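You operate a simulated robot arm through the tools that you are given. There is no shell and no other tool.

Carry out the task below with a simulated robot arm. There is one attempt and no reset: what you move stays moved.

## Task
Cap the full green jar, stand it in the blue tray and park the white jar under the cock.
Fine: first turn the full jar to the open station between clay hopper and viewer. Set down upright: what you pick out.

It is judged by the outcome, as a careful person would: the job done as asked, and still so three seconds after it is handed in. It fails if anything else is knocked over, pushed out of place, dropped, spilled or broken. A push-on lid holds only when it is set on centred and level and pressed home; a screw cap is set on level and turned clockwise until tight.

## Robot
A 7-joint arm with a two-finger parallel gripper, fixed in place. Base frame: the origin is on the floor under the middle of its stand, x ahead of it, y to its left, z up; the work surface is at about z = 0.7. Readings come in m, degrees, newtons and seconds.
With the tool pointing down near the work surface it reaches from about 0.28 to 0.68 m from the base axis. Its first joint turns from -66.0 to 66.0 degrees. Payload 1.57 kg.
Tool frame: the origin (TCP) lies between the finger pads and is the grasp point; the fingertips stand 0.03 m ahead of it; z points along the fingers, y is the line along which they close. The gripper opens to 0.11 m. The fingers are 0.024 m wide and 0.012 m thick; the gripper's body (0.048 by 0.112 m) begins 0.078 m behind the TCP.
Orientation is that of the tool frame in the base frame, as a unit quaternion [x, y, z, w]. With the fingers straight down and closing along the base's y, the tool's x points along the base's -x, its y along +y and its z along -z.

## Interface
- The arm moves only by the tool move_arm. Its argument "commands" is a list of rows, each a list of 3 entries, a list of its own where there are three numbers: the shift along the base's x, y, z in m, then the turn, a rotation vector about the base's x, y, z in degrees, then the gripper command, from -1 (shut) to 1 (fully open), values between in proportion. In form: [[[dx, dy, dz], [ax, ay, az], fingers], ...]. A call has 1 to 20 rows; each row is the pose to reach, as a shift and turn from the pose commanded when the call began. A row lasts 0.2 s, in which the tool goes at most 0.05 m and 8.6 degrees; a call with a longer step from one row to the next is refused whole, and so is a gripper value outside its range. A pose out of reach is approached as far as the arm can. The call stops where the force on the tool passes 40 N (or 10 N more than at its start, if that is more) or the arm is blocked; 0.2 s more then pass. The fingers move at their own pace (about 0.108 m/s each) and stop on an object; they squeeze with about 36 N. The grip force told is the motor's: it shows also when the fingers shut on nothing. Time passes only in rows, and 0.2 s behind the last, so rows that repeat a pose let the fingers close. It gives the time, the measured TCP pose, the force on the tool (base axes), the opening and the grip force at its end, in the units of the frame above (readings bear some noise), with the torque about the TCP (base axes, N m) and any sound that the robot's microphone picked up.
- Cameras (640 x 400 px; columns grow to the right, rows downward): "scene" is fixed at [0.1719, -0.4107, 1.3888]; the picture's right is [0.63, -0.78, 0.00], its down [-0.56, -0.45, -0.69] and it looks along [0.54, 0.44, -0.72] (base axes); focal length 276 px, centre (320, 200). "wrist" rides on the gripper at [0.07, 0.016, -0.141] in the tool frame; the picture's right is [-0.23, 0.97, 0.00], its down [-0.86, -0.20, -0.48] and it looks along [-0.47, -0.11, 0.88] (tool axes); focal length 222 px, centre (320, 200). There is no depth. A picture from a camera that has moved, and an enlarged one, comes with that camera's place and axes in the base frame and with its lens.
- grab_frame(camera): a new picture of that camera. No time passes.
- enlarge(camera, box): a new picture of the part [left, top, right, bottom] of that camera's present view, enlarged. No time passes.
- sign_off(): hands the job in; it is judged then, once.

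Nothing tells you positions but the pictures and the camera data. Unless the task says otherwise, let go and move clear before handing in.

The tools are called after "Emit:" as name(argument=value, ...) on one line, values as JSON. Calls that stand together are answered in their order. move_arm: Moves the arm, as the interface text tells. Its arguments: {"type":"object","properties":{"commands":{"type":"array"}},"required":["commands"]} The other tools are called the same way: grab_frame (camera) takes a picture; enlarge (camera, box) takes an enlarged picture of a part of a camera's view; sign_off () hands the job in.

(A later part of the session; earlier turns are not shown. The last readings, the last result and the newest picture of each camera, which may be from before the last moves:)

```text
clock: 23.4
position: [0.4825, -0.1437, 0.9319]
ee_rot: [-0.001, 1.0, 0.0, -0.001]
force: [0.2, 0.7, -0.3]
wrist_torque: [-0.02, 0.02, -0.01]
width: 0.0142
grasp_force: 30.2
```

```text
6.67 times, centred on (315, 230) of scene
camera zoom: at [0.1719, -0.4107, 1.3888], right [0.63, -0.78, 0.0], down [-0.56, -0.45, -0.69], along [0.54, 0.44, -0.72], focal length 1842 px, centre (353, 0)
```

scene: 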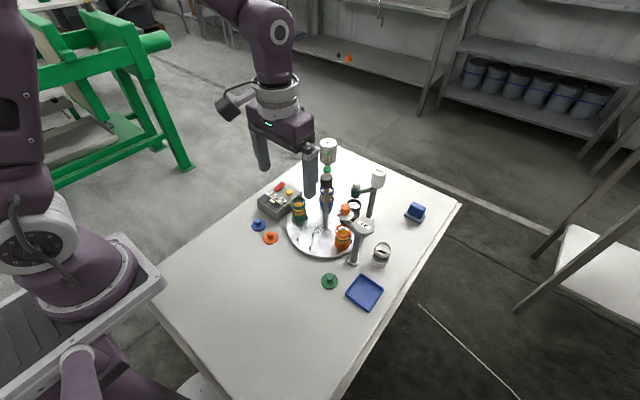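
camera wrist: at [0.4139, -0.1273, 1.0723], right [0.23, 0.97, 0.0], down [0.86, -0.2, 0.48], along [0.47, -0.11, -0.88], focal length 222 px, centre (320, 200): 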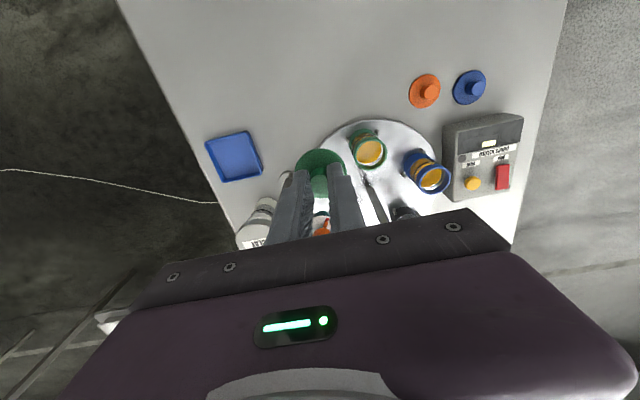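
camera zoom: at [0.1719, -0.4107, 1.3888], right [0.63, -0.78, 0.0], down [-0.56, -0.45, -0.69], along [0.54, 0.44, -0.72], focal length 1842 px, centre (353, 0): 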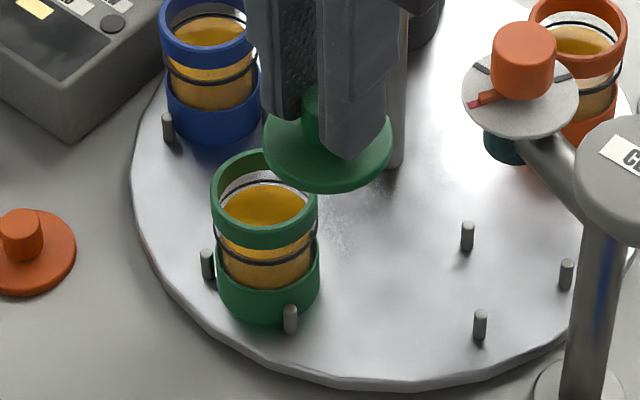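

Emit:
enlarge(camera="wrist", box=[335, 120, 415, 180])

Emit:
enlarge(camera="scene", box=[295, 210, 335, 250])

```text
6.67 times, centred on (375, 150) of wrist
camera zoom: at [0.4139, -0.1273, 1.0723], right [0.23, 0.97, 0.0], down [0.86, -0.2, 0.48], along [0.47, -0.11, -0.88], focal length 1481 px, centre (-47, 533)
```

zoom: 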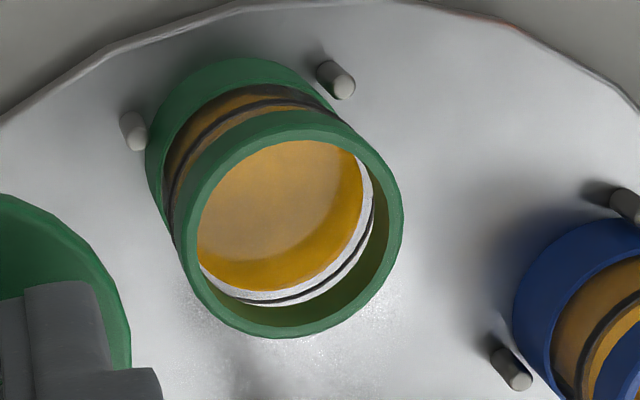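

```text
10.00 times, centred on (315, 230) of scene
camera zoom: at [0.1719, -0.4107, 1.3888], right [0.63, -0.78, 0.0], down [-0.56, -0.45, -0.69], along [0.54, 0.44, -0.72], focal length 2764 px, centre (370, -100)
```

zoom: 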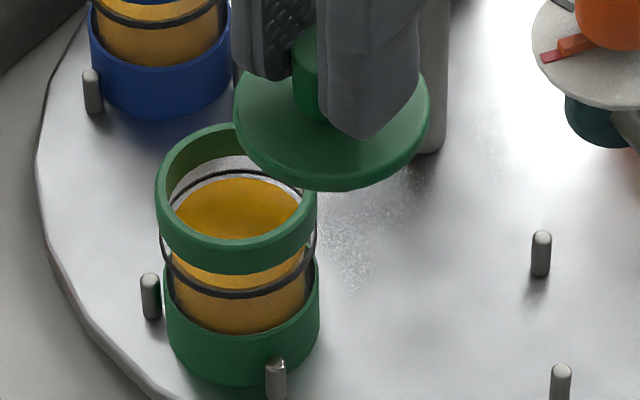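

The jar rim is 46 mm across at z≈0.771, centred at about (0.520, -0.079), which matches the peg centre. I'll bring the lid over it, staying well above the rim.

Emit:
move_arm(commands=[[[0.012, 0.022, 0], [0, 0, 0], -1], [[0.025, 0.044, 0], [0, 0, 0], -1], [[0.0375, 0.0645, 0], [0, 0, 0], -1], [[0.0375, 0.0645, -0.03], [0, 0, 0], -1], [[0.0375, 0.0645, -0.06], [0, 0, 0], -1], [[0.0375, 0.0645, -0.085], [0, 0, 0], -1], [[0.0375, 0.0645, -0.085], [0, 0, 0], -1]])

Emit:
grab_frame(camera="wrist")

Emit:
enlarge(camera="wrist", box=[270, 110, 370, 210])

Emit:
enlarge(camera="scene", box=[280, 190, 350, 250])

```text
clock: 25.0
position: [0.5199, -0.0781, 0.8461]
ee_rot: [0.0, 1.0, 0.0, -0.001]
force: [-0.6, -0.1, -0.9]
wrist_torque: [0.0, -0.04, -0.01]
width: 0.0145
grasp_force: 31.0
```

```text
taken
camera wrist: at [0.4512, -0.062, 0.987], right [0.23, 0.97, 0.0], down [0.86, -0.2, 0.48], along [0.47, -0.11, -0.88], focal length 222 px, centre (320, 200)
```

wrist: 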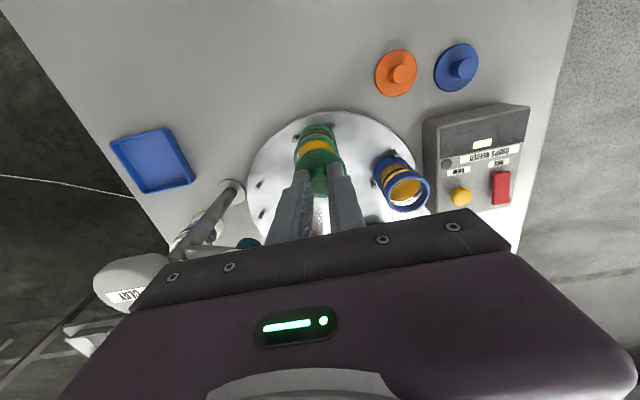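

```text
4.00 times, centred on (320, 160) of wrist
camera zoom: at [0.4512, -0.062, 0.987], right [0.23, 0.97, 0.0], down [0.86, -0.2, 0.48], along [0.47, -0.11, -0.88], focal length 888 px, centre (320, 360)
```

zoom: 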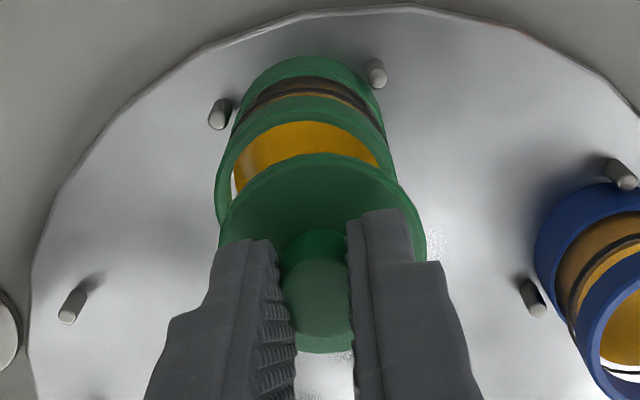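

```text
6.67 times, centred on (315, 220) of scene
camera zoom: at [0.1719, -0.4107, 1.3888], right [0.63, -0.78, 0.0], down [-0.56, -0.45, -0.69], along [0.54, 0.44, -0.72], focal length 1842 px, centre (353, 67)
```

zoom: 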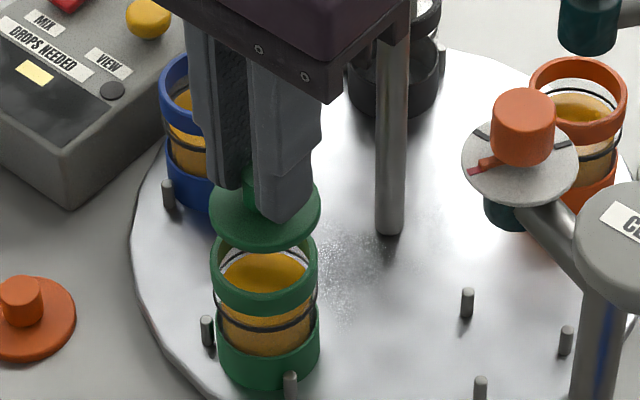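

The lid is over the jar. I'll zoom in to measure the remaining offset between the lid and the rim.

Emit:
enlarge(camera="wrist", box=[290, 115, 350, 175])

Emit:
enlarge(camera="scene", box=[300, 205, 340, 250])

```text
6.67 times, centred on (320, 145) of wrist
camera zoom: at [0.4512, -0.062, 0.987], right [0.23, 0.97, 0.0], down [0.86, -0.2, 0.48], along [0.47, -0.11, -0.88], focal length 1481 px, centre (320, 567)
```

zoom: 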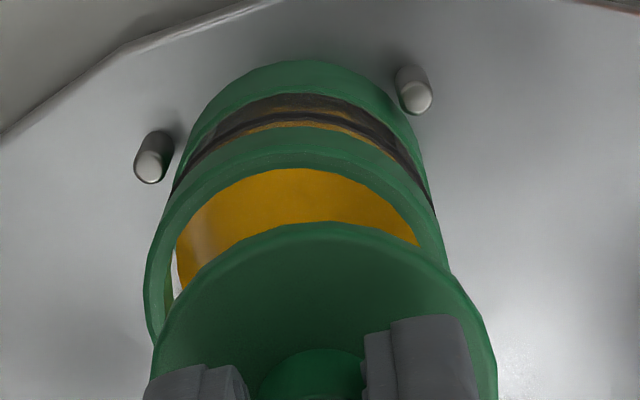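

```text
8.89 times, centred on (320, 228) of scene
camera zoom: at [0.1719, -0.4107, 1.3888], right [0.63, -0.78, 0.0], down [-0.56, -0.45, -0.69], along [0.54, 0.44, -0.72], focal length 2457 px, centre (320, -44)
```

zoom: 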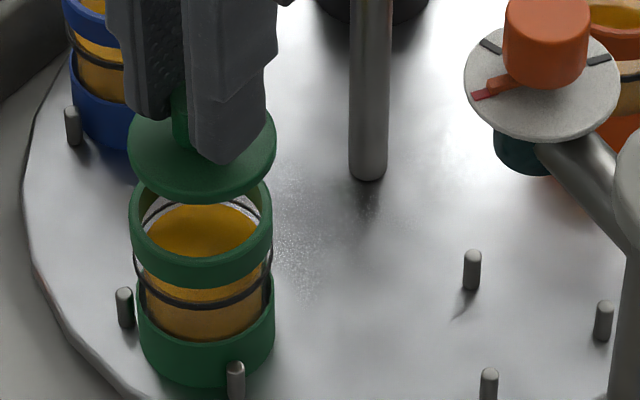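

The views put the jar 1–2 mm from the lid axis, towards -x and -y. I'll shift half of that and lower the lid close to the rim, where parallax is small, then measure again.

Emit:
move_arm(commands=[[[-0.0012, -0.0015, -0.01], [0, 0, 0], -1], [[-0.0012, -0.0015, -0.02], [0, 0, 0], -1], [[-0.0012, -0.0015, -0.022], [0, 0, 0], -1], [[-0.0012, -0.0015, -0.022], [0, 0, 0], -1]])

Emit:
enlarge(camera="wrist", box=[280, 115, 360, 195])

Emit:
enlarge(camera="scene", box=[295, 210, 340, 245])

```text
clock: 26.0
position: [0.5189, -0.0821, 0.8245]
ee_rot: [0.0, 1.0, 0.0, 0.0]
force: [-0.1, -0.4, 0.9]
wrist_torque: [0.01, -0.01, 0.02]
width: 0.0142
grasp_force: 30.2
```

```text
5.00 times, centred on (320, 155) of wrist
camera zoom: at [0.4499, -0.0644, 0.9655], right [0.23, 0.97, 0.0], down [0.86, -0.2, 0.48], along [0.47, -0.11, -0.88], focal length 1111 px, centre (320, 425)
```

zoom: 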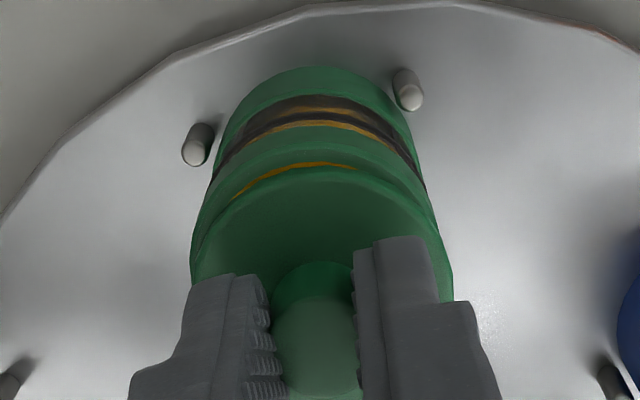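

```text
11.43 times, centred on (318, 228) of scene
camera zoom: at [0.1719, -0.4107, 1.3888], right [0.63, -0.78, 0.0], down [-0.56, -0.45, -0.69], along [0.54, 0.44, -0.72], focal length 3159 px, centre (349, -114)
```

zoom: 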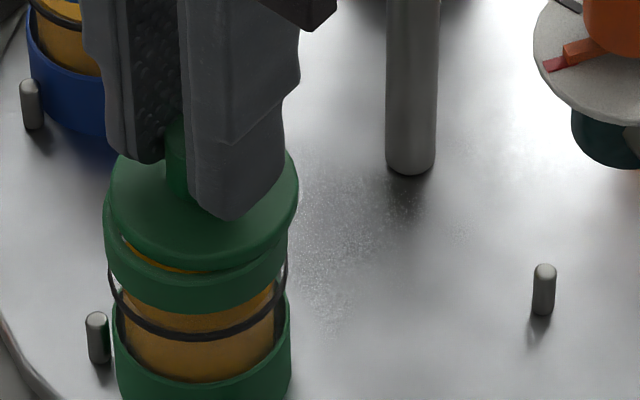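

Emit:
enlarge(camera="wrist", box=[290, 135, 350, 175])

Emit:
enlarge(camera="scene", box=[300, 215, 332, 240])

```text
10.00 times, centred on (320, 155) of wrist
camera zoom: at [0.4499, -0.0644, 0.9655], right [0.23, 0.97, 0.0], down [0.86, -0.2, 0.48], along [0.47, -0.11, -0.88], focal length 2221 px, centre (320, 650)
```

zoom: 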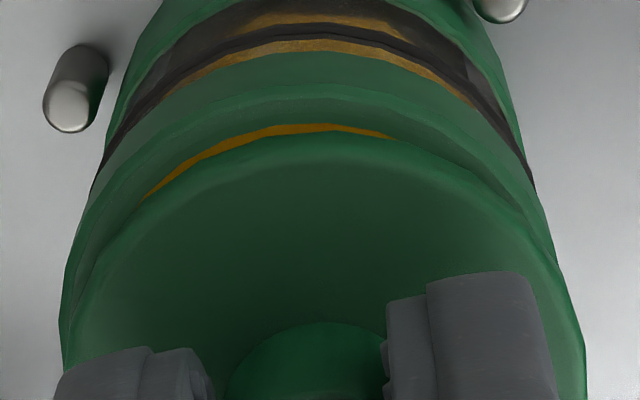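

```text
16.00 times, centred on (316, 228) of scene
camera zoom: at [0.1719, -0.4107, 1.3888], right [0.63, -0.78, 0.0], down [-0.56, -0.45, -0.69], along [0.54, 0.44, -0.72], focal length 4422 px, centre (384, -240)
```

zoom: 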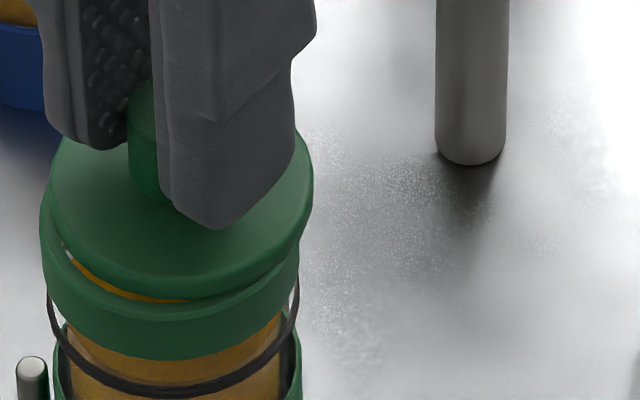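

The two cameras disagree by a couple of mm. I'll zoom in further on each edge before committing.

Emit:
enlarge(camera="wrist", box=[292, 145, 322, 175])

Emit:
enlarge(camera="wrist", box=[322, 145, 352, 175])

Emit:
enlarge(camera="scene", box=[300, 222, 320, 240])

Emit:
enlarge(camera="scene", box=[308, 222, 328, 240])

```text
13.33 times, centred on (307, 160) of wrist
camera zoom: at [0.4499, -0.0644, 0.9655], right [0.23, 0.97, 0.0], down [0.86, -0.2, 0.48], along [0.47, -0.11, -0.88], focal length 2962 px, centre (493, 733)
```

zoom: 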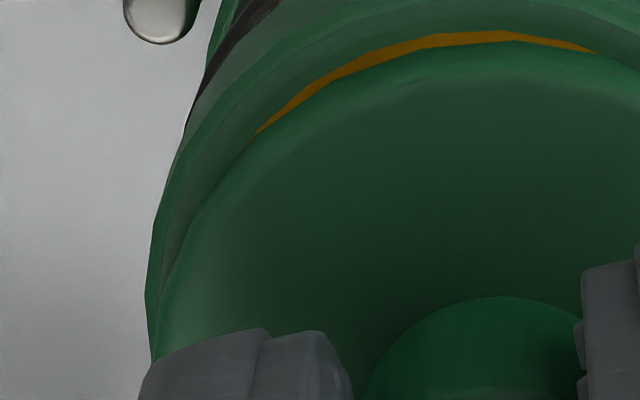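

```text
13.33 times, centred on (337, 160) of wrist
camera zoom: at [0.4499, -0.0644, 0.9655], right [0.23, 0.97, 0.0], down [0.86, -0.2, 0.48], along [0.47, -0.11, -0.88], focal length 2962 px, centre (93, 733)
```

zoom: 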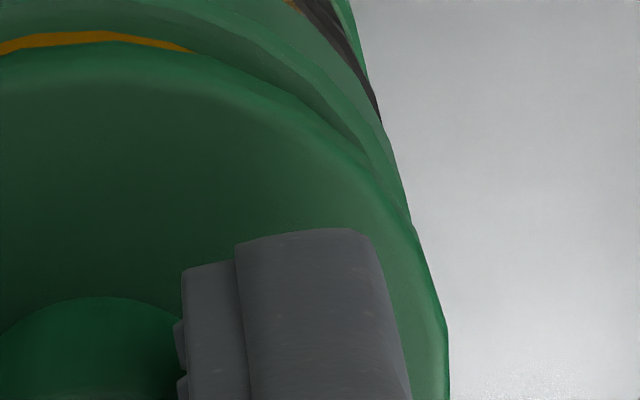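

```text
16.00 times, centred on (310, 231) of scene
camera zoom: at [0.1719, -0.4107, 1.3888], right [0.63, -0.78, 0.0], down [-0.56, -0.45, -0.69], along [0.54, 0.44, -0.72], focal length 4422 px, centre (480, -296)
```

zoom: 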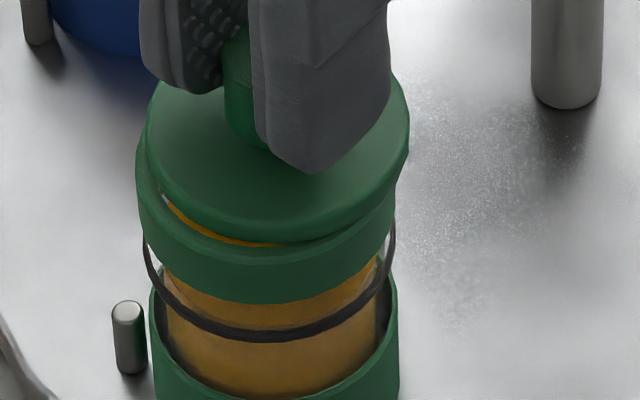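

```text
16.00 times, centred on (318, 231) of scene
camera zoom: at [0.1719, -0.4107, 1.3888], right [0.63, -0.78, 0.0], down [-0.56, -0.45, -0.69], along [0.54, 0.44, -0.72], focal length 4422 px, centre (352, -296)
```

zoom: 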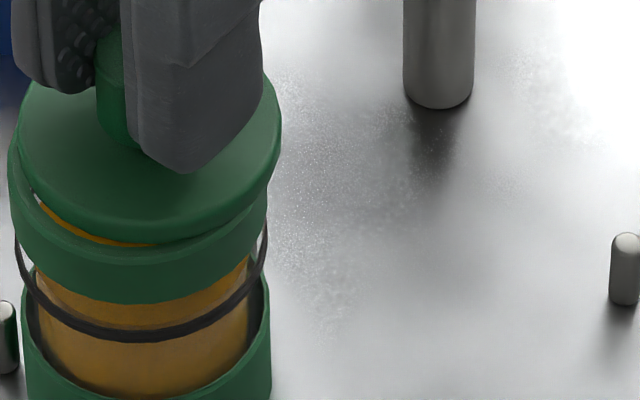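

Across all the views the data fit best if the rim is higher than I first took it (z≈0.78) and the jar is about 4.5 mm nearer the robot, at about (0.516, -0.080). The lid is only just above the rim, so I'll raise it slightly, shift it and measure again.

Emit:
move_arm(commands=[[[0, 0, 0.008], [0, 0, 0], -1], [[-0.0042, -0.0003, 0.008], [0, 0, 0], -1], [[-0.0042, -0.0003, 0.008], [0, 0, 0], -1], [[-0.0042, -0.0003, 0.008], [0, 0, 0], -1]])

Emit:
enlarge(camera="wrist", box=[292, 140, 322, 170])

Emit:
enlarge(camera="wrist", box=[322, 140, 352, 170])

Emit:
enlarge(camera="scene", box=[304, 218, 326, 240])

```text
clock: 27.0
position: [0.5155, -0.0807, 0.8336]
ee_rot: [0.0, 1.0, 0.0, 0.001]
force: [0.2, -0.7, -0.2]
wrist_torque: [-0.01, -0.03, -0.01]
width: 0.0143
grasp_force: 30.4
```

```text
13.33 times, centred on (307, 155) of wrist
camera zoom: at [0.4459, -0.0636, 0.9737], right [0.23, 0.97, 0.0], down [0.86, -0.2, 0.48], along [0.47, -0.11, -0.88], focal length 2962 px, centre (493, 800)
```

zoom: 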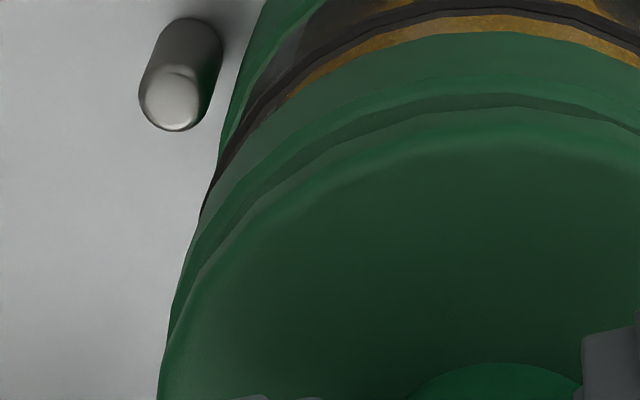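

```text
13.33 times, centred on (337, 155) of wrist
camera zoom: at [0.4459, -0.0636, 0.9737], right [0.23, 0.97, 0.0], down [0.86, -0.2, 0.48], along [0.47, -0.11, -0.88], focal length 2962 px, centre (93, 800)
```

zoom: 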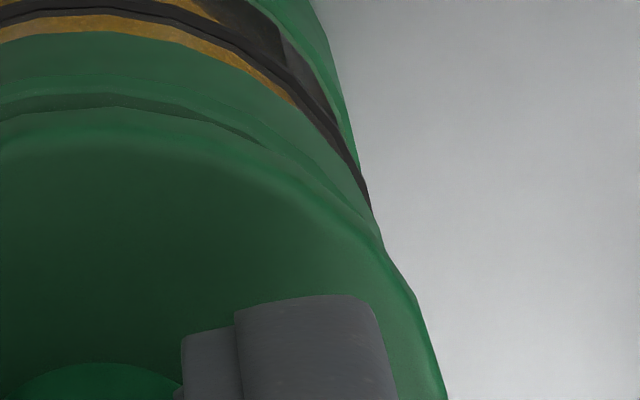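

```text
16.00 times, centred on (315, 229) of scene
camera zoom: at [0.1719, -0.4107, 1.3888], right [0.63, -0.78, 0.0], down [-0.56, -0.45, -0.69], along [0.54, 0.44, -0.72], focal length 4422 px, centre (400, -264)
```

zoom: 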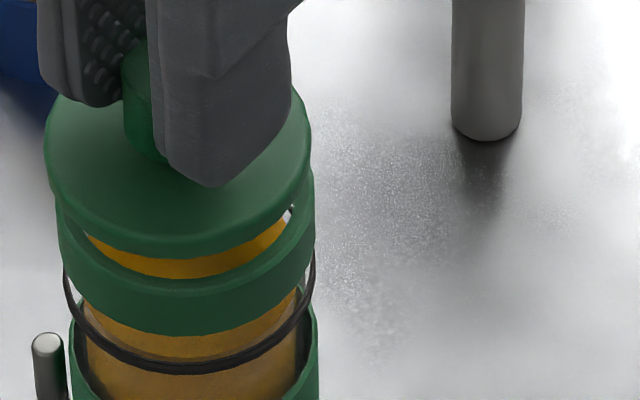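

The lid is now aligned to within about 1 mm, so I'll apply a small -y trim and lower it gently to contact.

Emit:
move_arm(commands=[[[0, -0.0007, 0], [0, 0, 0], -1], [[0, -0.0007, -0.003], [0, 0, 0], -1], [[0, -0.0007, -0.006], [0, 0, 0], -1], [[0, -0.0007, -0.008], [0, 0, 0], -1], [[0, -0.0007, -0.008], [0, 0, 0], -1]])

Emit:
enlarge(camera="scene", box=[304, 218, 326, 240])

Emit:
enlarge(camera="wrist", box=[290, 140, 350, 190])

```text
clock: 28.2
position: [0.5148, -0.0814, 0.8233]
ee_rot: [-0.001, 1.0, 0.0, -0.001]
force: [-0.4, -0.2, 1.3]
wrist_torque: [0.04, -0.01, 0.02]
width: 0.0142
grasp_force: 30.7
```

```text
16.00 times, centred on (315, 229) of scene
camera zoom: at [0.1718, -0.4107, 1.3888], right [0.63, -0.78, 0.0], down [-0.56, -0.45, -0.69], along [0.54, 0.44, -0.72], focal length 4422 px, centre (400, -264)
```

zoom: 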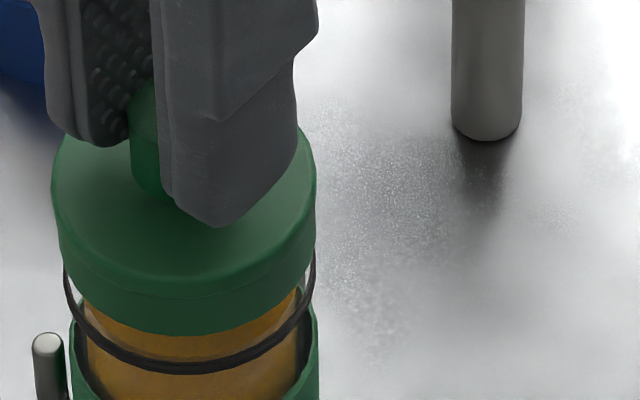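

```text
8.00 times, centred on (320, 165) of wrist
camera zoom: at [0.4451, -0.0653, 0.9652], right [0.23, 0.97, 0.0], down [0.86, -0.2, 0.48], along [0.47, -0.11, -0.88], focal length 1777 px, centre (320, 480)
```

zoom: 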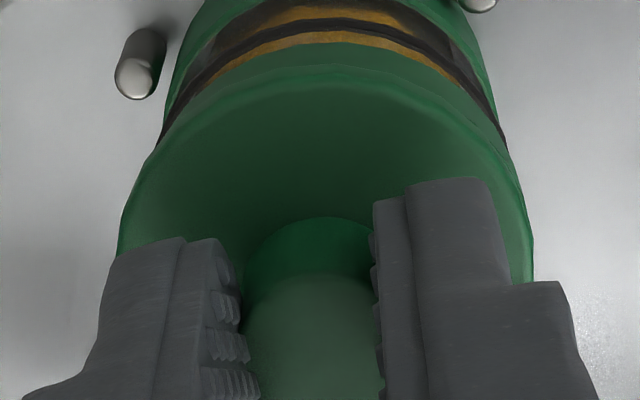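

The lid edge now lines up with the rim from both cameras. I'll lower it 1 mm at a time until it makes contact.

Emit:
move_arm(commands=[[[0, 0, -0.001], [0, 0, 0], -1], [[0, 0, -0.002], [0, 0, 0], -1], [[0, 0, -0.002], [0, 0, 0], -1]])

```text
clock: 29.0
position: [0.5138, -0.0837, 0.8226]
ee_rot: [0.0, 1.0, 0.001, 0.001]
force: [1.9, -0.2, 21.3]
wrist_torque: [-0.14, -0.15, 0.0]
width: 0.0141
grasp_force: 30.9
heard: snap
```

I heard a snap at about 21 N, so the lid may have clicked on. I'll look before pressing any more.

Emit:
enlarge(camera="scene", box=[304, 218, 326, 240])

Emit:
enlarge(camera="wrist", box=[280, 130, 360, 190])

```text
16.00 times, centred on (315, 229) of scene
camera zoom: at [0.1715, -0.4107, 1.3888], right [0.63, -0.78, 0.0], down [-0.56, -0.45, -0.69], along [0.54, 0.44, -0.72], focal length 4422 px, centre (400, -264)
```

zoom: 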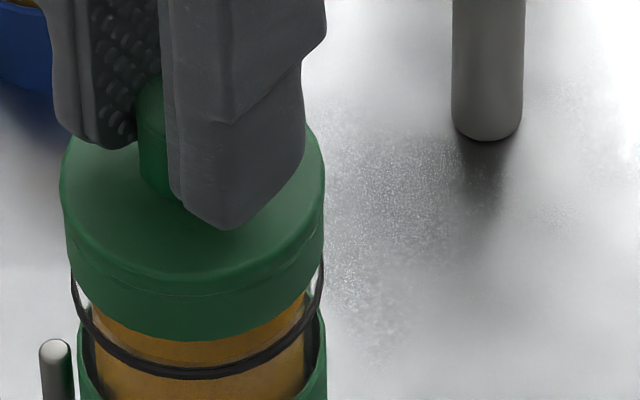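

```text
6.67 times, centred on (320, 160) of wrist
camera zoom: at [0.4457, -0.066, 0.964], right [0.23, 0.97, 0.0], down [0.85, -0.2, 0.48], along [0.47, -0.11, -0.88], focal length 1481 px, centre (320, 467)
```

zoom: 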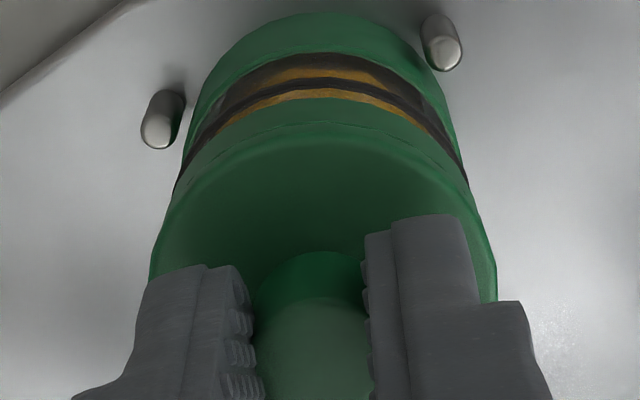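

The lid has gone down about 2 mm and looks flush. I'll press a touch more to confirm it's home, then release and inspect.

Emit:
move_arm(commands=[[[0, 0, -0.001], [0, 0, 0], -1], [[0, 0, -0.0015], [0, 0, 0], -1]])

```text
clock: 29.6
position: [0.5143, -0.0828, 0.8218]
ee_rot: [0.0, 1.0, 0.0, 0.0]
force: [-0.6, 1.6, 22.5]
wrist_torque: [0.18, -0.11, 0.02]
width: 0.0143
grasp_force: 30.9
```

Emit:
move_arm(commands=[[[0, 0, 0.0015], [0, 0, 0], -0.4], [[0, 0, 0.0015], [0, 0, 0], -0.3], [[0, 0, 0.002], [0, 0, 0], -0.3], [[0, 0, 0.03], [0, 0, 0], -0.3], [[-0.01, 0, 0.07], [0, 0, 0], -0.3], [[-0.04, 0, 0.1], [0, 0, 0], -0.3], [[-0.08, 0, 0.1], [0, 0, 0], -0.3], [[-0.08, 0, 0.1], [0, 0, 0], -0.3]])

Emit:
grab_frame(camera="wrist")

Emit:
enlarge(camera="scene", box=[295, 210, 335, 250])

```text
clock: 31.4
position: [0.4352, -0.0793, 0.9254]
ee_rot: [0.0, 1.0, 0.001, 0.0]
force: [0.4, -0.4, 0.4]
wrist_torque: [-0.02, 0.01, -0.01]
width: 0.0387
grasp_force: 0.0
```

```text
taken
camera wrist: at [0.3658, -0.0633, 1.0657], right [0.23, 0.97, 0.0], down [0.86, -0.2, 0.48], along [0.47, -0.11, -0.88], focal length 222 px, centre (320, 200)
```

wrist: 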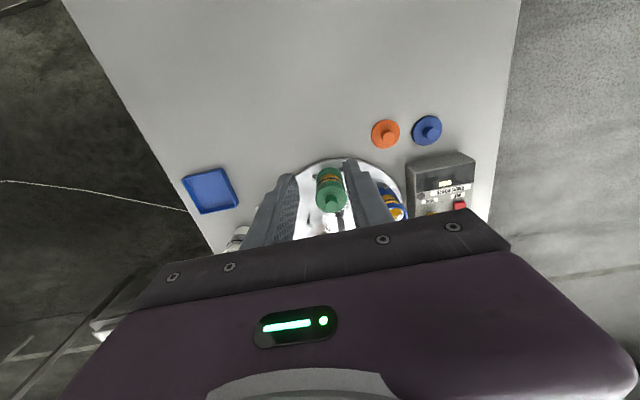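

```text
10.00 times, centred on (315, 230) of scene
camera zoom: at [0.1718, -0.4107, 1.3888], right [0.63, -0.78, 0.0], down [-0.56, -0.45, -0.69], along [0.54, 0.44, -0.72], focal length 2764 px, centre (370, -100)
```

zoom: 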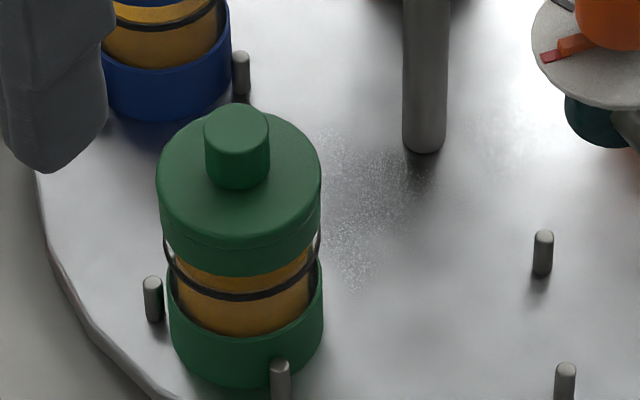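

The lid sits centred and level. I'll check the seam closely for any gap.

Emit:
enlarge(camera="scene", box=[304, 218, 328, 242])

Emit:
enlarge(camera="wrist", box=[305, 160, 360, 220])

Emit:
enlarge(camera="scene", box=[340, 210, 400, 270])

```text
16.00 times, centred on (316, 230) of scene
camera zoom: at [0.1718, -0.4107, 1.3888], right [0.63, -0.78, 0.0], down [-0.56, -0.45, -0.69], along [0.54, 0.44, -0.72], focal length 4422 px, centre (384, -280)
```

zoom: 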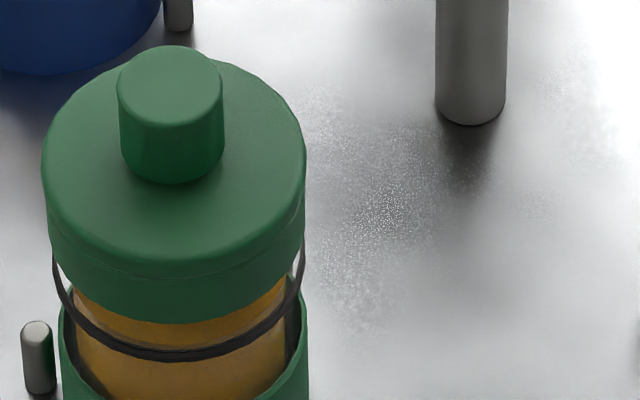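

```text
6.67 times, centred on (332, 190) of wrist
camera zoom: at [0.3658, -0.0633, 1.0657], right [0.23, 0.97, 0.0], down [0.86, -0.2, 0.48], along [0.47, -0.11, -0.88], focal length 1481 px, centre (237, 267)
```

zoom: 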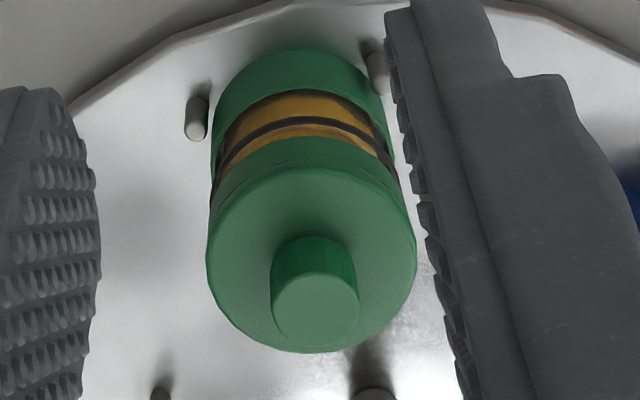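

```text
6.67 times, centred on (370, 240) of scene
camera zoom: at [0.1718, -0.4107, 1.3888], right [0.63, -0.78, 0.0], down [-0.56, -0.45, -0.69], along [0.54, 0.44, -0.72], focal length 1842 px, centre (-13, -67)
```

zoom: 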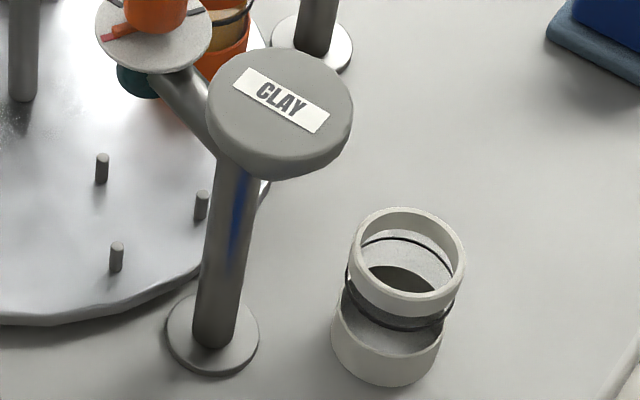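

The lid is on tight and level, with the jar axis at about (0.516, -0.082). Next I'll grip the jar body from above, with the fingertips staying above the pegs.

Emit:
move_arm(commands=[[[0.03, -0.001, 0], [0, 0, 0], 0.2], [[0.06, -0.002, 0], [0, 0, 0], 0.27], [[0.0805, -0.0027, -0.02], [0, 0, 0], 0.27], [[0.0805, -0.0027, -0.055], [0, 0, 0], 0.27], [[0.0805, -0.0027, -0.055], [0, 0, 0], 0.27]])

Emit:
enlarge(camera="wrist", box=[260, 110, 380, 210])

Emit:
enlarge(camera="scene", box=[285, 190, 345, 250])

```text
clock: 32.6
position: [0.5166, -0.0855, 0.8691]
ee_rot: [0.0, 1.0, -0.001, 0.0]
force: [-0.6, 0.1, 0.2]
wrist_torque: [0.0, 0.03, 0.0]
width: 0.0697
grasp_force: 0.2
```

```text
4.00 times, centred on (320, 160) of wrist
camera zoom: at [0.4483, -0.0689, 1.0092], right [0.23, 0.97, 0.0], down [0.85, -0.2, 0.48], along [0.47, -0.11, -0.88], focal length 888 px, centre (320, 360)
```

zoom: 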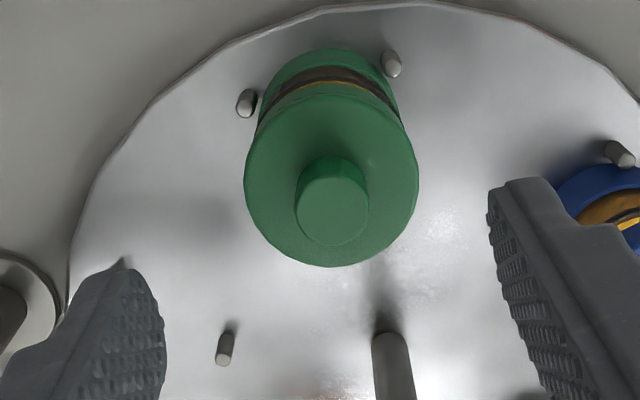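

```text
6.67 times, centred on (315, 220) of scene
camera zoom: at [0.1719, -0.4107, 1.3888], right [0.63, -0.78, 0.0], down [-0.56, -0.45, -0.69], along [0.54, 0.44, -0.72], focal length 1842 px, centre (353, 67)
```

zoom: 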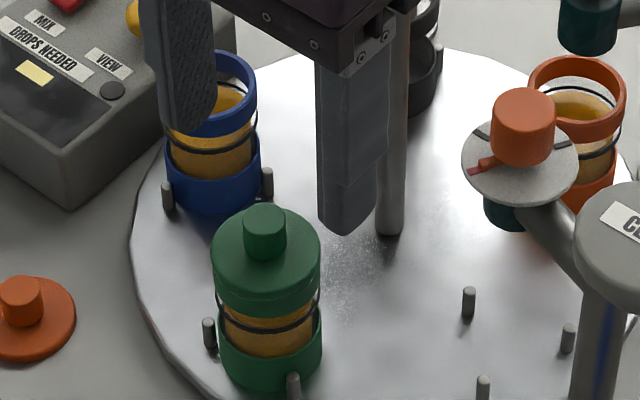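

The jar is at (0.5164, -0.0817) and I'm 2–3 mm off, so I'll correct and descend to the grip height.

Emit:
move_arm(commands=[[[-0.0017, 0.003, 0], [0, 0, 0], 0.27], [[-0.0017, 0.003, -0.03], [0, 0, 0], 0.27], [[-0.0017, 0.003, -0.06], [0, 0, 0], 0.27], [[-0.0017, 0.003, -0.085], [0, 0, 0], 0.27], [[-0.0017, 0.003, -0.1], [0, 0, 0], 0.27], [[-0.0017, 0.003, -0.1], [0, 0, 0], 0.27]])

Emit:
enlarge(camera="wrist", box=[240, 110, 400, 240])

Emit:
enlarge(camera="scene", box=[285, 190, 345, 250])

```text
clock: 34.0
position: [0.5124, -0.082, 0.7661]
ee_rot: [0.0, 1.0, 0.0, -0.001]
force: [0.1, 0.0, 0.5]
wrist_torque: [0.02, -0.05, 0.01]
width: 0.0699
grasp_force: 0.0
```

```text
3.08 times, centred on (320, 175) of wrist
camera zoom: at [0.4426, -0.0653, 0.9078], right [0.23, 0.97, 0.0], down [0.86, -0.2, 0.48], along [0.47, -0.11, -0.88], focal length 684 px, centre (320, 277)
```

zoom: 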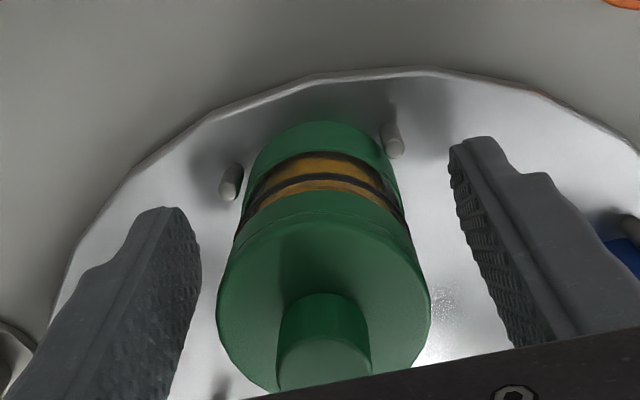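

```text
6.67 times, centred on (315, 220) of scene
camera zoom: at [0.1719, -0.4107, 1.3888], right [0.63, -0.78, 0.0], down [-0.56, -0.45, -0.69], along [0.54, 0.44, -0.72], focal length 1842 px, centre (353, 67)
```

zoom: 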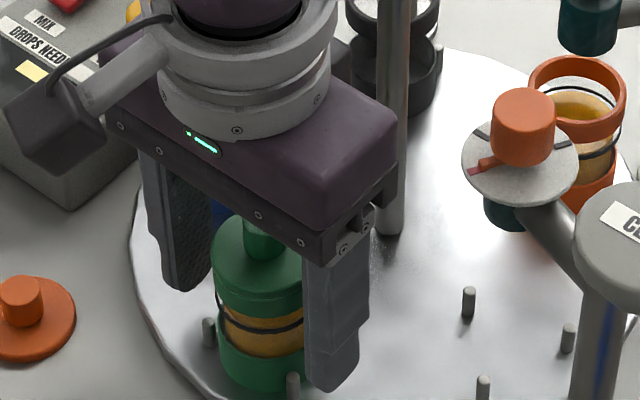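

Emit:
move_arm(commands=[[[0.0033, 0, 0.001], [0, 0, 0], 0.27], [[0.0033, 0, 0.001], [0, 0, 0], 0.27]])

Emit:
enlarge(camera="wrist", box=[240, 110, 400, 240])

```text
clock: 34.6
position: [0.5141, -0.0828, 0.769]
ee_rot: [0.0, 1.0, -0.001, 0.0]
force: [0.7, 0.3, -0.7]
wrist_torque: [0.01, 0.01, 0.01]
width: 0.0697
grasp_force: 0.1
```

```text
3.08 times, centred on (320, 175) of wrist
camera zoom: at [0.4462, -0.0656, 0.9089], right [0.23, 0.97, 0.0], down [0.86, -0.2, 0.48], along [0.47, -0.11, -0.88], focal length 684 px, centre (320, 277)
```

zoom: 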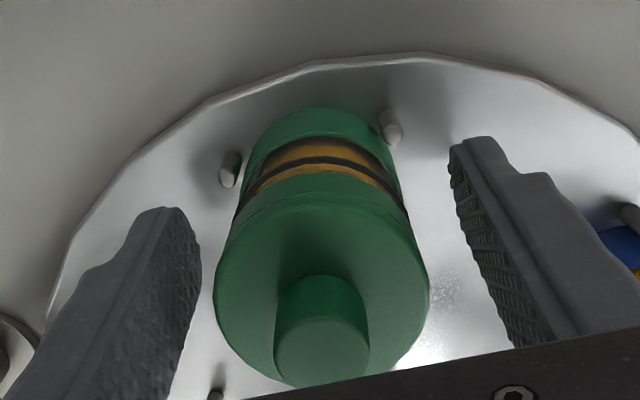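

The jar is centred on the TCP, so I'll close on it.

Emit:
move_arm(commands=[[[0, 0, 0], [0, 0, 0], 0.0], [[0, 0, 0], [0, 0, 0], -0.4], [[0, 0, 0], [0, 0, 0], -1], [[0, 0, 0], [0, 0, 0], -1]])

Emit:
enlarge(camera="wrist", box=[240, 110, 400, 240])

Emit:
enlarge(camera="scene", box=[285, 190, 345, 250])

```text
clock: 35.6
position: [0.5158, -0.083, 0.7682]
ee_rot: [0.0, 1.0, 0.0, 0.0]
force: [-0.3, 0.1, -0.2]
wrist_torque: [0.0, -0.01, 0.03]
width: 0.044
grasp_force: 36.1
```

```text
3.08 times, centred on (320, 175) of wrist
camera zoom: at [0.4461, -0.0656, 0.909], right [0.23, 0.97, 0.0], down [0.86, -0.2, 0.48], along [0.47, -0.11, -0.88], focal length 684 px, centre (320, 277)
```

zoom: 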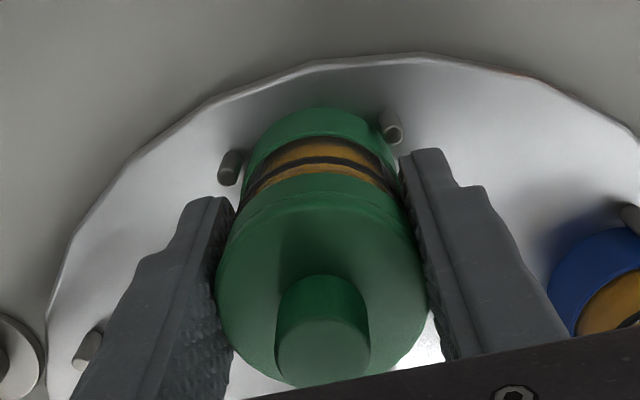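

```text
6.67 times, centred on (315, 220) of scene
camera zoom: at [0.1719, -0.4107, 1.3888], right [0.63, -0.78, 0.0], down [-0.56, -0.45, -0.69], along [0.54, 0.44, -0.72], focal length 1842 px, centre (353, 67)
```

zoom: 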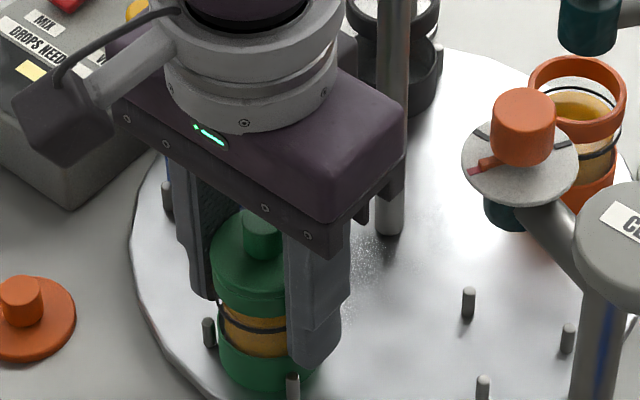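

The grip is firm at 44 mm. I'll lift a little straight up and verify that the jar and lid come up together.

Emit:
move_arm(commands=[[[0, 0, 0.005], [0, 0, 0], -1], [[0, 0, 0.012], [0, 0, 0], -1], [[0, 0, 0.02], [0, 0, 0], -1], [[0, 0, 0.03], [0, 0, 0], -1], [[0, 0, 0.03], [0, 0, 0], -1]])

Emit:
enlarge(camera="wrist", box=[240, 110, 400, 240])

Emit:
enlarge(camera="scene", box=[285, 190, 345, 250])

```text
clock: 36.8
position: [0.516, -0.0818, 0.7971]
ee_rot: [0.0, 1.0, 0.0, 0.0]
force: [0.4, 0.2, -1.6]
wrist_torque: [0.01, -0.01, -0.04]
width: 0.0436
grasp_force: 35.9
```

```text
3.08 times, centred on (320, 175) of wrist
camera zoom: at [0.4475, -0.0642, 0.9382], right [0.23, 0.97, 0.0], down [0.86, -0.2, 0.48], along [0.47, -0.11, -0.88], focal length 684 px, centre (320, 277)
```

zoom: 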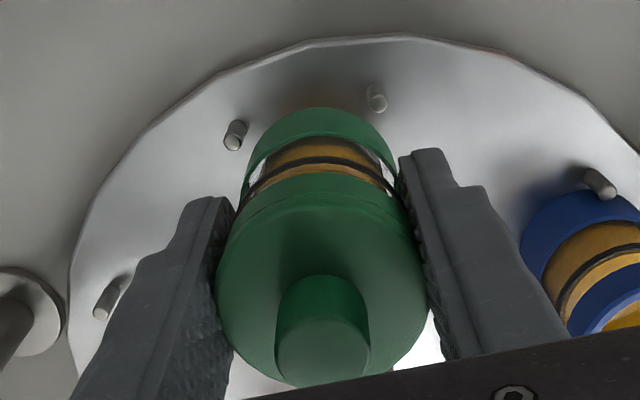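

```text
6.67 times, centred on (315, 220) of scene
camera zoom: at [0.1719, -0.4107, 1.3888], right [0.63, -0.78, 0.0], down [-0.56, -0.45, -0.69], along [0.54, 0.44, -0.72], focal length 1842 px, centre (353, 67)
```

zoom: 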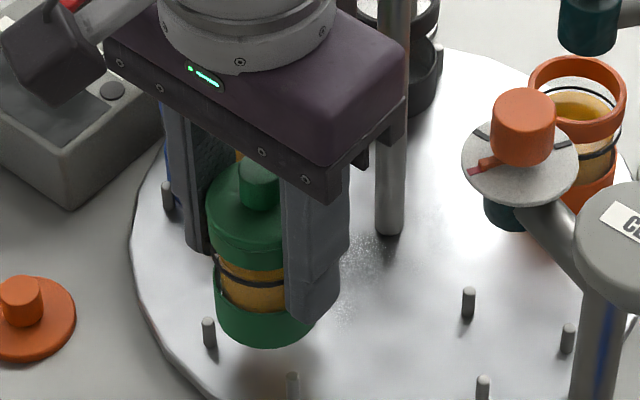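

The jar lifted cleanly with its lid on. I'll raise it further and carry it to the tray, keeping on the robot side of the CLAY hopper.

Emit:
move_arm(commands=[[[0, 0, 0.025], [0, 0, 0], -1], [[-0.005, -0.005, 0.05], [0, 0, 0], -1], [[-0.015, -0.015, 0.07], [0, 0, 0], -1], [[-0.03, -0.035, 0.075], [0, 0, 0], -1], [[-0.035, -0.06, 0.075], [0, 0, 0], -1], [[-0.035, -0.09, 0.075], [0, 0, 0], -1], [[-0.035, -0.12, 0.075], [0, 0, 0], -1], [[-0.035, -0.15, 0.075], [0, 0, 0], -1], [[-0.035, -0.18, 0.075], [0, 0, 0], -1], [[-0.03, -0.2, 0.075], [0, 0, 0], -1], [[-0.022, -0.2112, 0.075], [0, 0, 0], -1], [[-0.022, -0.2112, 0.06], [0, 0, 0], -1], [[-0.022, -0.2112, 0.05], [0, 0, 0], -1], [[-0.022, -0.2112, 0.05], [0, 0, 0], -1]])

Emit:
grab_frame(camera="wrist")

Emit:
enlarge(camera="wrist", box=[240, 100, 400, 230])

Emit:
enlarge(camera="scene", box=[310, 200, 410, 320])

```text
clock: 39.8
position: [0.4949, -0.2932, 0.8474]
ee_rot: [0.0, 1.0, 0.001, 0.0]
force: [0.5, -0.3, -1.5]
wrist_torque: [-0.02, 0.02, 0.02]
width: 0.0439
grasp_force: 36.1
```

```text
taken
camera wrist: at [0.4252, -0.2774, 0.9889], right [0.23, 0.97, 0.0], down [0.86, -0.2, 0.48], along [0.47, -0.11, -0.88], focal length 222 px, centre (320, 200)
```

wrist: 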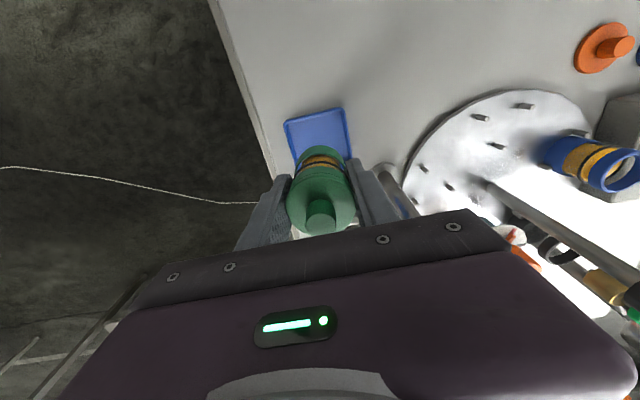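

```text
3.08 times, centred on (320, 165) of wrist
camera zoom: at [0.4252, -0.2774, 0.9889], right [0.23, 0.97, 0.0], down [0.86, -0.2, 0.48], along [0.47, -0.11, -0.88], focal length 684 px, centre (320, 308)
```

zoom: 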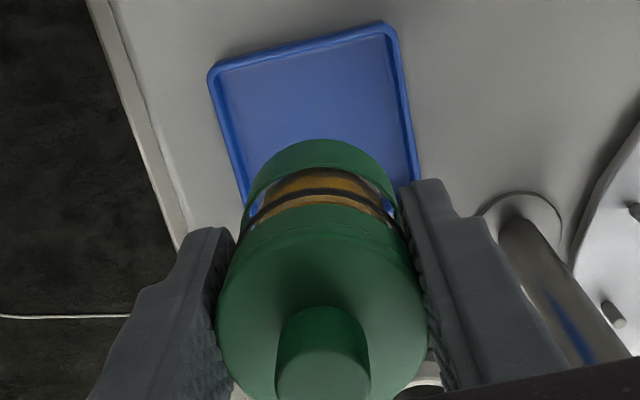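

```text
3.33 times, centred on (360, 260) of scene
camera zoom: at [0.1719, -0.4107, 1.3888], right [0.63, -0.78, 0.0], down [-0.56, -0.45, -0.69], along [0.54, 0.44, -0.72], focal length 921 px, centre (187, 0)
```

zoom: 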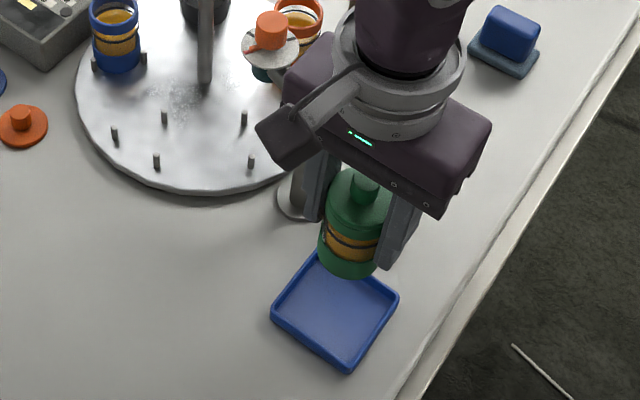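

The jar is centred over the tray at about (0.4945, -0.2938). I'll lower it, then creep down until it touches.

Emit:
move_arm(commands=[[[0, 0, -0.025], [0, 0, 0], -1], [[0, 0, -0.05], [0, 0, 0], -1], [[0, 0, -0.07], [0, 0, 0], -1], [[0, 0, -0.08], [0, 0, 0], -1], [[0, 0, -0.08], [0, 0, 0], -1]])

Emit:
enlarge(camera="wrist", box=[240, 100, 400, 230])

Emit:
enlarge(camera="scene", box=[320, 230, 400, 320])

```text
clock: 41.0
position: [0.4952, -0.2939, 0.767]
ee_rot: [-0.001, 1.0, 0.001, 0.0]
force: [0.2, -0.2, -0.8]
wrist_torque: [0.03, 0.0, -0.01]
width: 0.0435
grasp_force: 36.1
```

```text
3.08 times, centred on (320, 165) of wrist
camera zoom: at [0.4267, -0.2769, 0.9086], right [0.23, 0.97, 0.0], down [0.86, -0.2, 0.48], along [0.47, -0.11, -0.88], focal length 684 px, centre (320, 308)
```

zoom: 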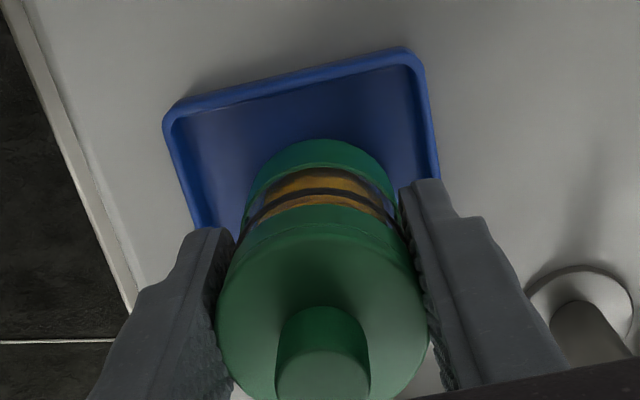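

```text
4.44 times, centred on (360, 275) of scene
camera zoom: at [0.1719, -0.4107, 1.3888], right [0.63, -0.78, 0.0], down [-0.56, -0.45, -0.69], along [0.54, 0.44, -0.72], focal length 1228 px, centre (142, -133)
```

zoom: 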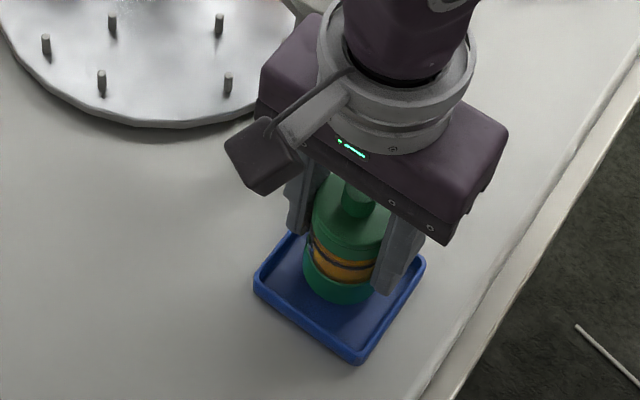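

Emit:
move_arm(commands=[[[0, 0, -0.003], [0, 0, 0], -1], [[0, 0, -0.006], [0, 0, 0], -1], [[0, 0, -0.009], [0, 0, 0], -1], [[0, 0, -0.009], [0, 0, 0], -1]])

```text
clock: 42.0
position: [0.4946, -0.2953, 0.7582]
ee_rot: [0.0, 1.0, 0.0, 0.0]
force: [-0.5, 0.1, -0.8]
wrist_torque: [0.01, 0.03, 0.0]
width: 0.0439
grasp_force: 36.4
```

Emit:
move_arm(commands=[[[0, 0, -0.0015], [0, 0, 0], -1], [[0, 0, -0.003], [0, 0, 0], -1], [[0, 0, -0.003], [0, 0, 0], -1]])

```text
clock: 42.8
position: [0.4948, -0.2949, 0.7562]
ee_rot: [-0.001, 1.0, -0.001, 0.001]
force: [-4.8, -1.5, 25.9]
wrist_torque: [0.09, -0.09, 0.03]
width: 0.0439
grasp_force: 36.1
```

It's down on the tray floor. I'll ease the load off and open gently.

Emit:
move_arm(commands=[[[0, 0, 0.0012], [0, 0, 0], -1], [[0, 0, 0.0012], [0, 0, 0], -1]])

Emit:
enlarge(camera="scene", box=[320, 230, 400, 320])

```text
clock: 43.4
position: [0.4955, -0.2917, 0.7558]
ee_rot: [0.0, 1.0, 0.001, 0.0]
force: [1.7, -2.3, 6.9]
wrist_torque: [-0.13, -0.2, -0.05]
width: 0.0438
grasp_force: 35.9
```

```text
4.44 times, centred on (360, 275) of scene
camera zoom: at [0.1718, -0.4107, 1.3888], right [0.63, -0.78, 0.0], down [-0.56, -0.45, -0.69], along [0.54, 0.44, -0.72], focal length 1228 px, centre (142, -133)
```

zoom: 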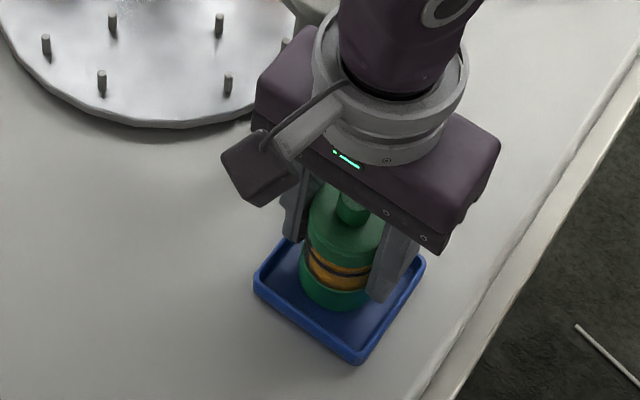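

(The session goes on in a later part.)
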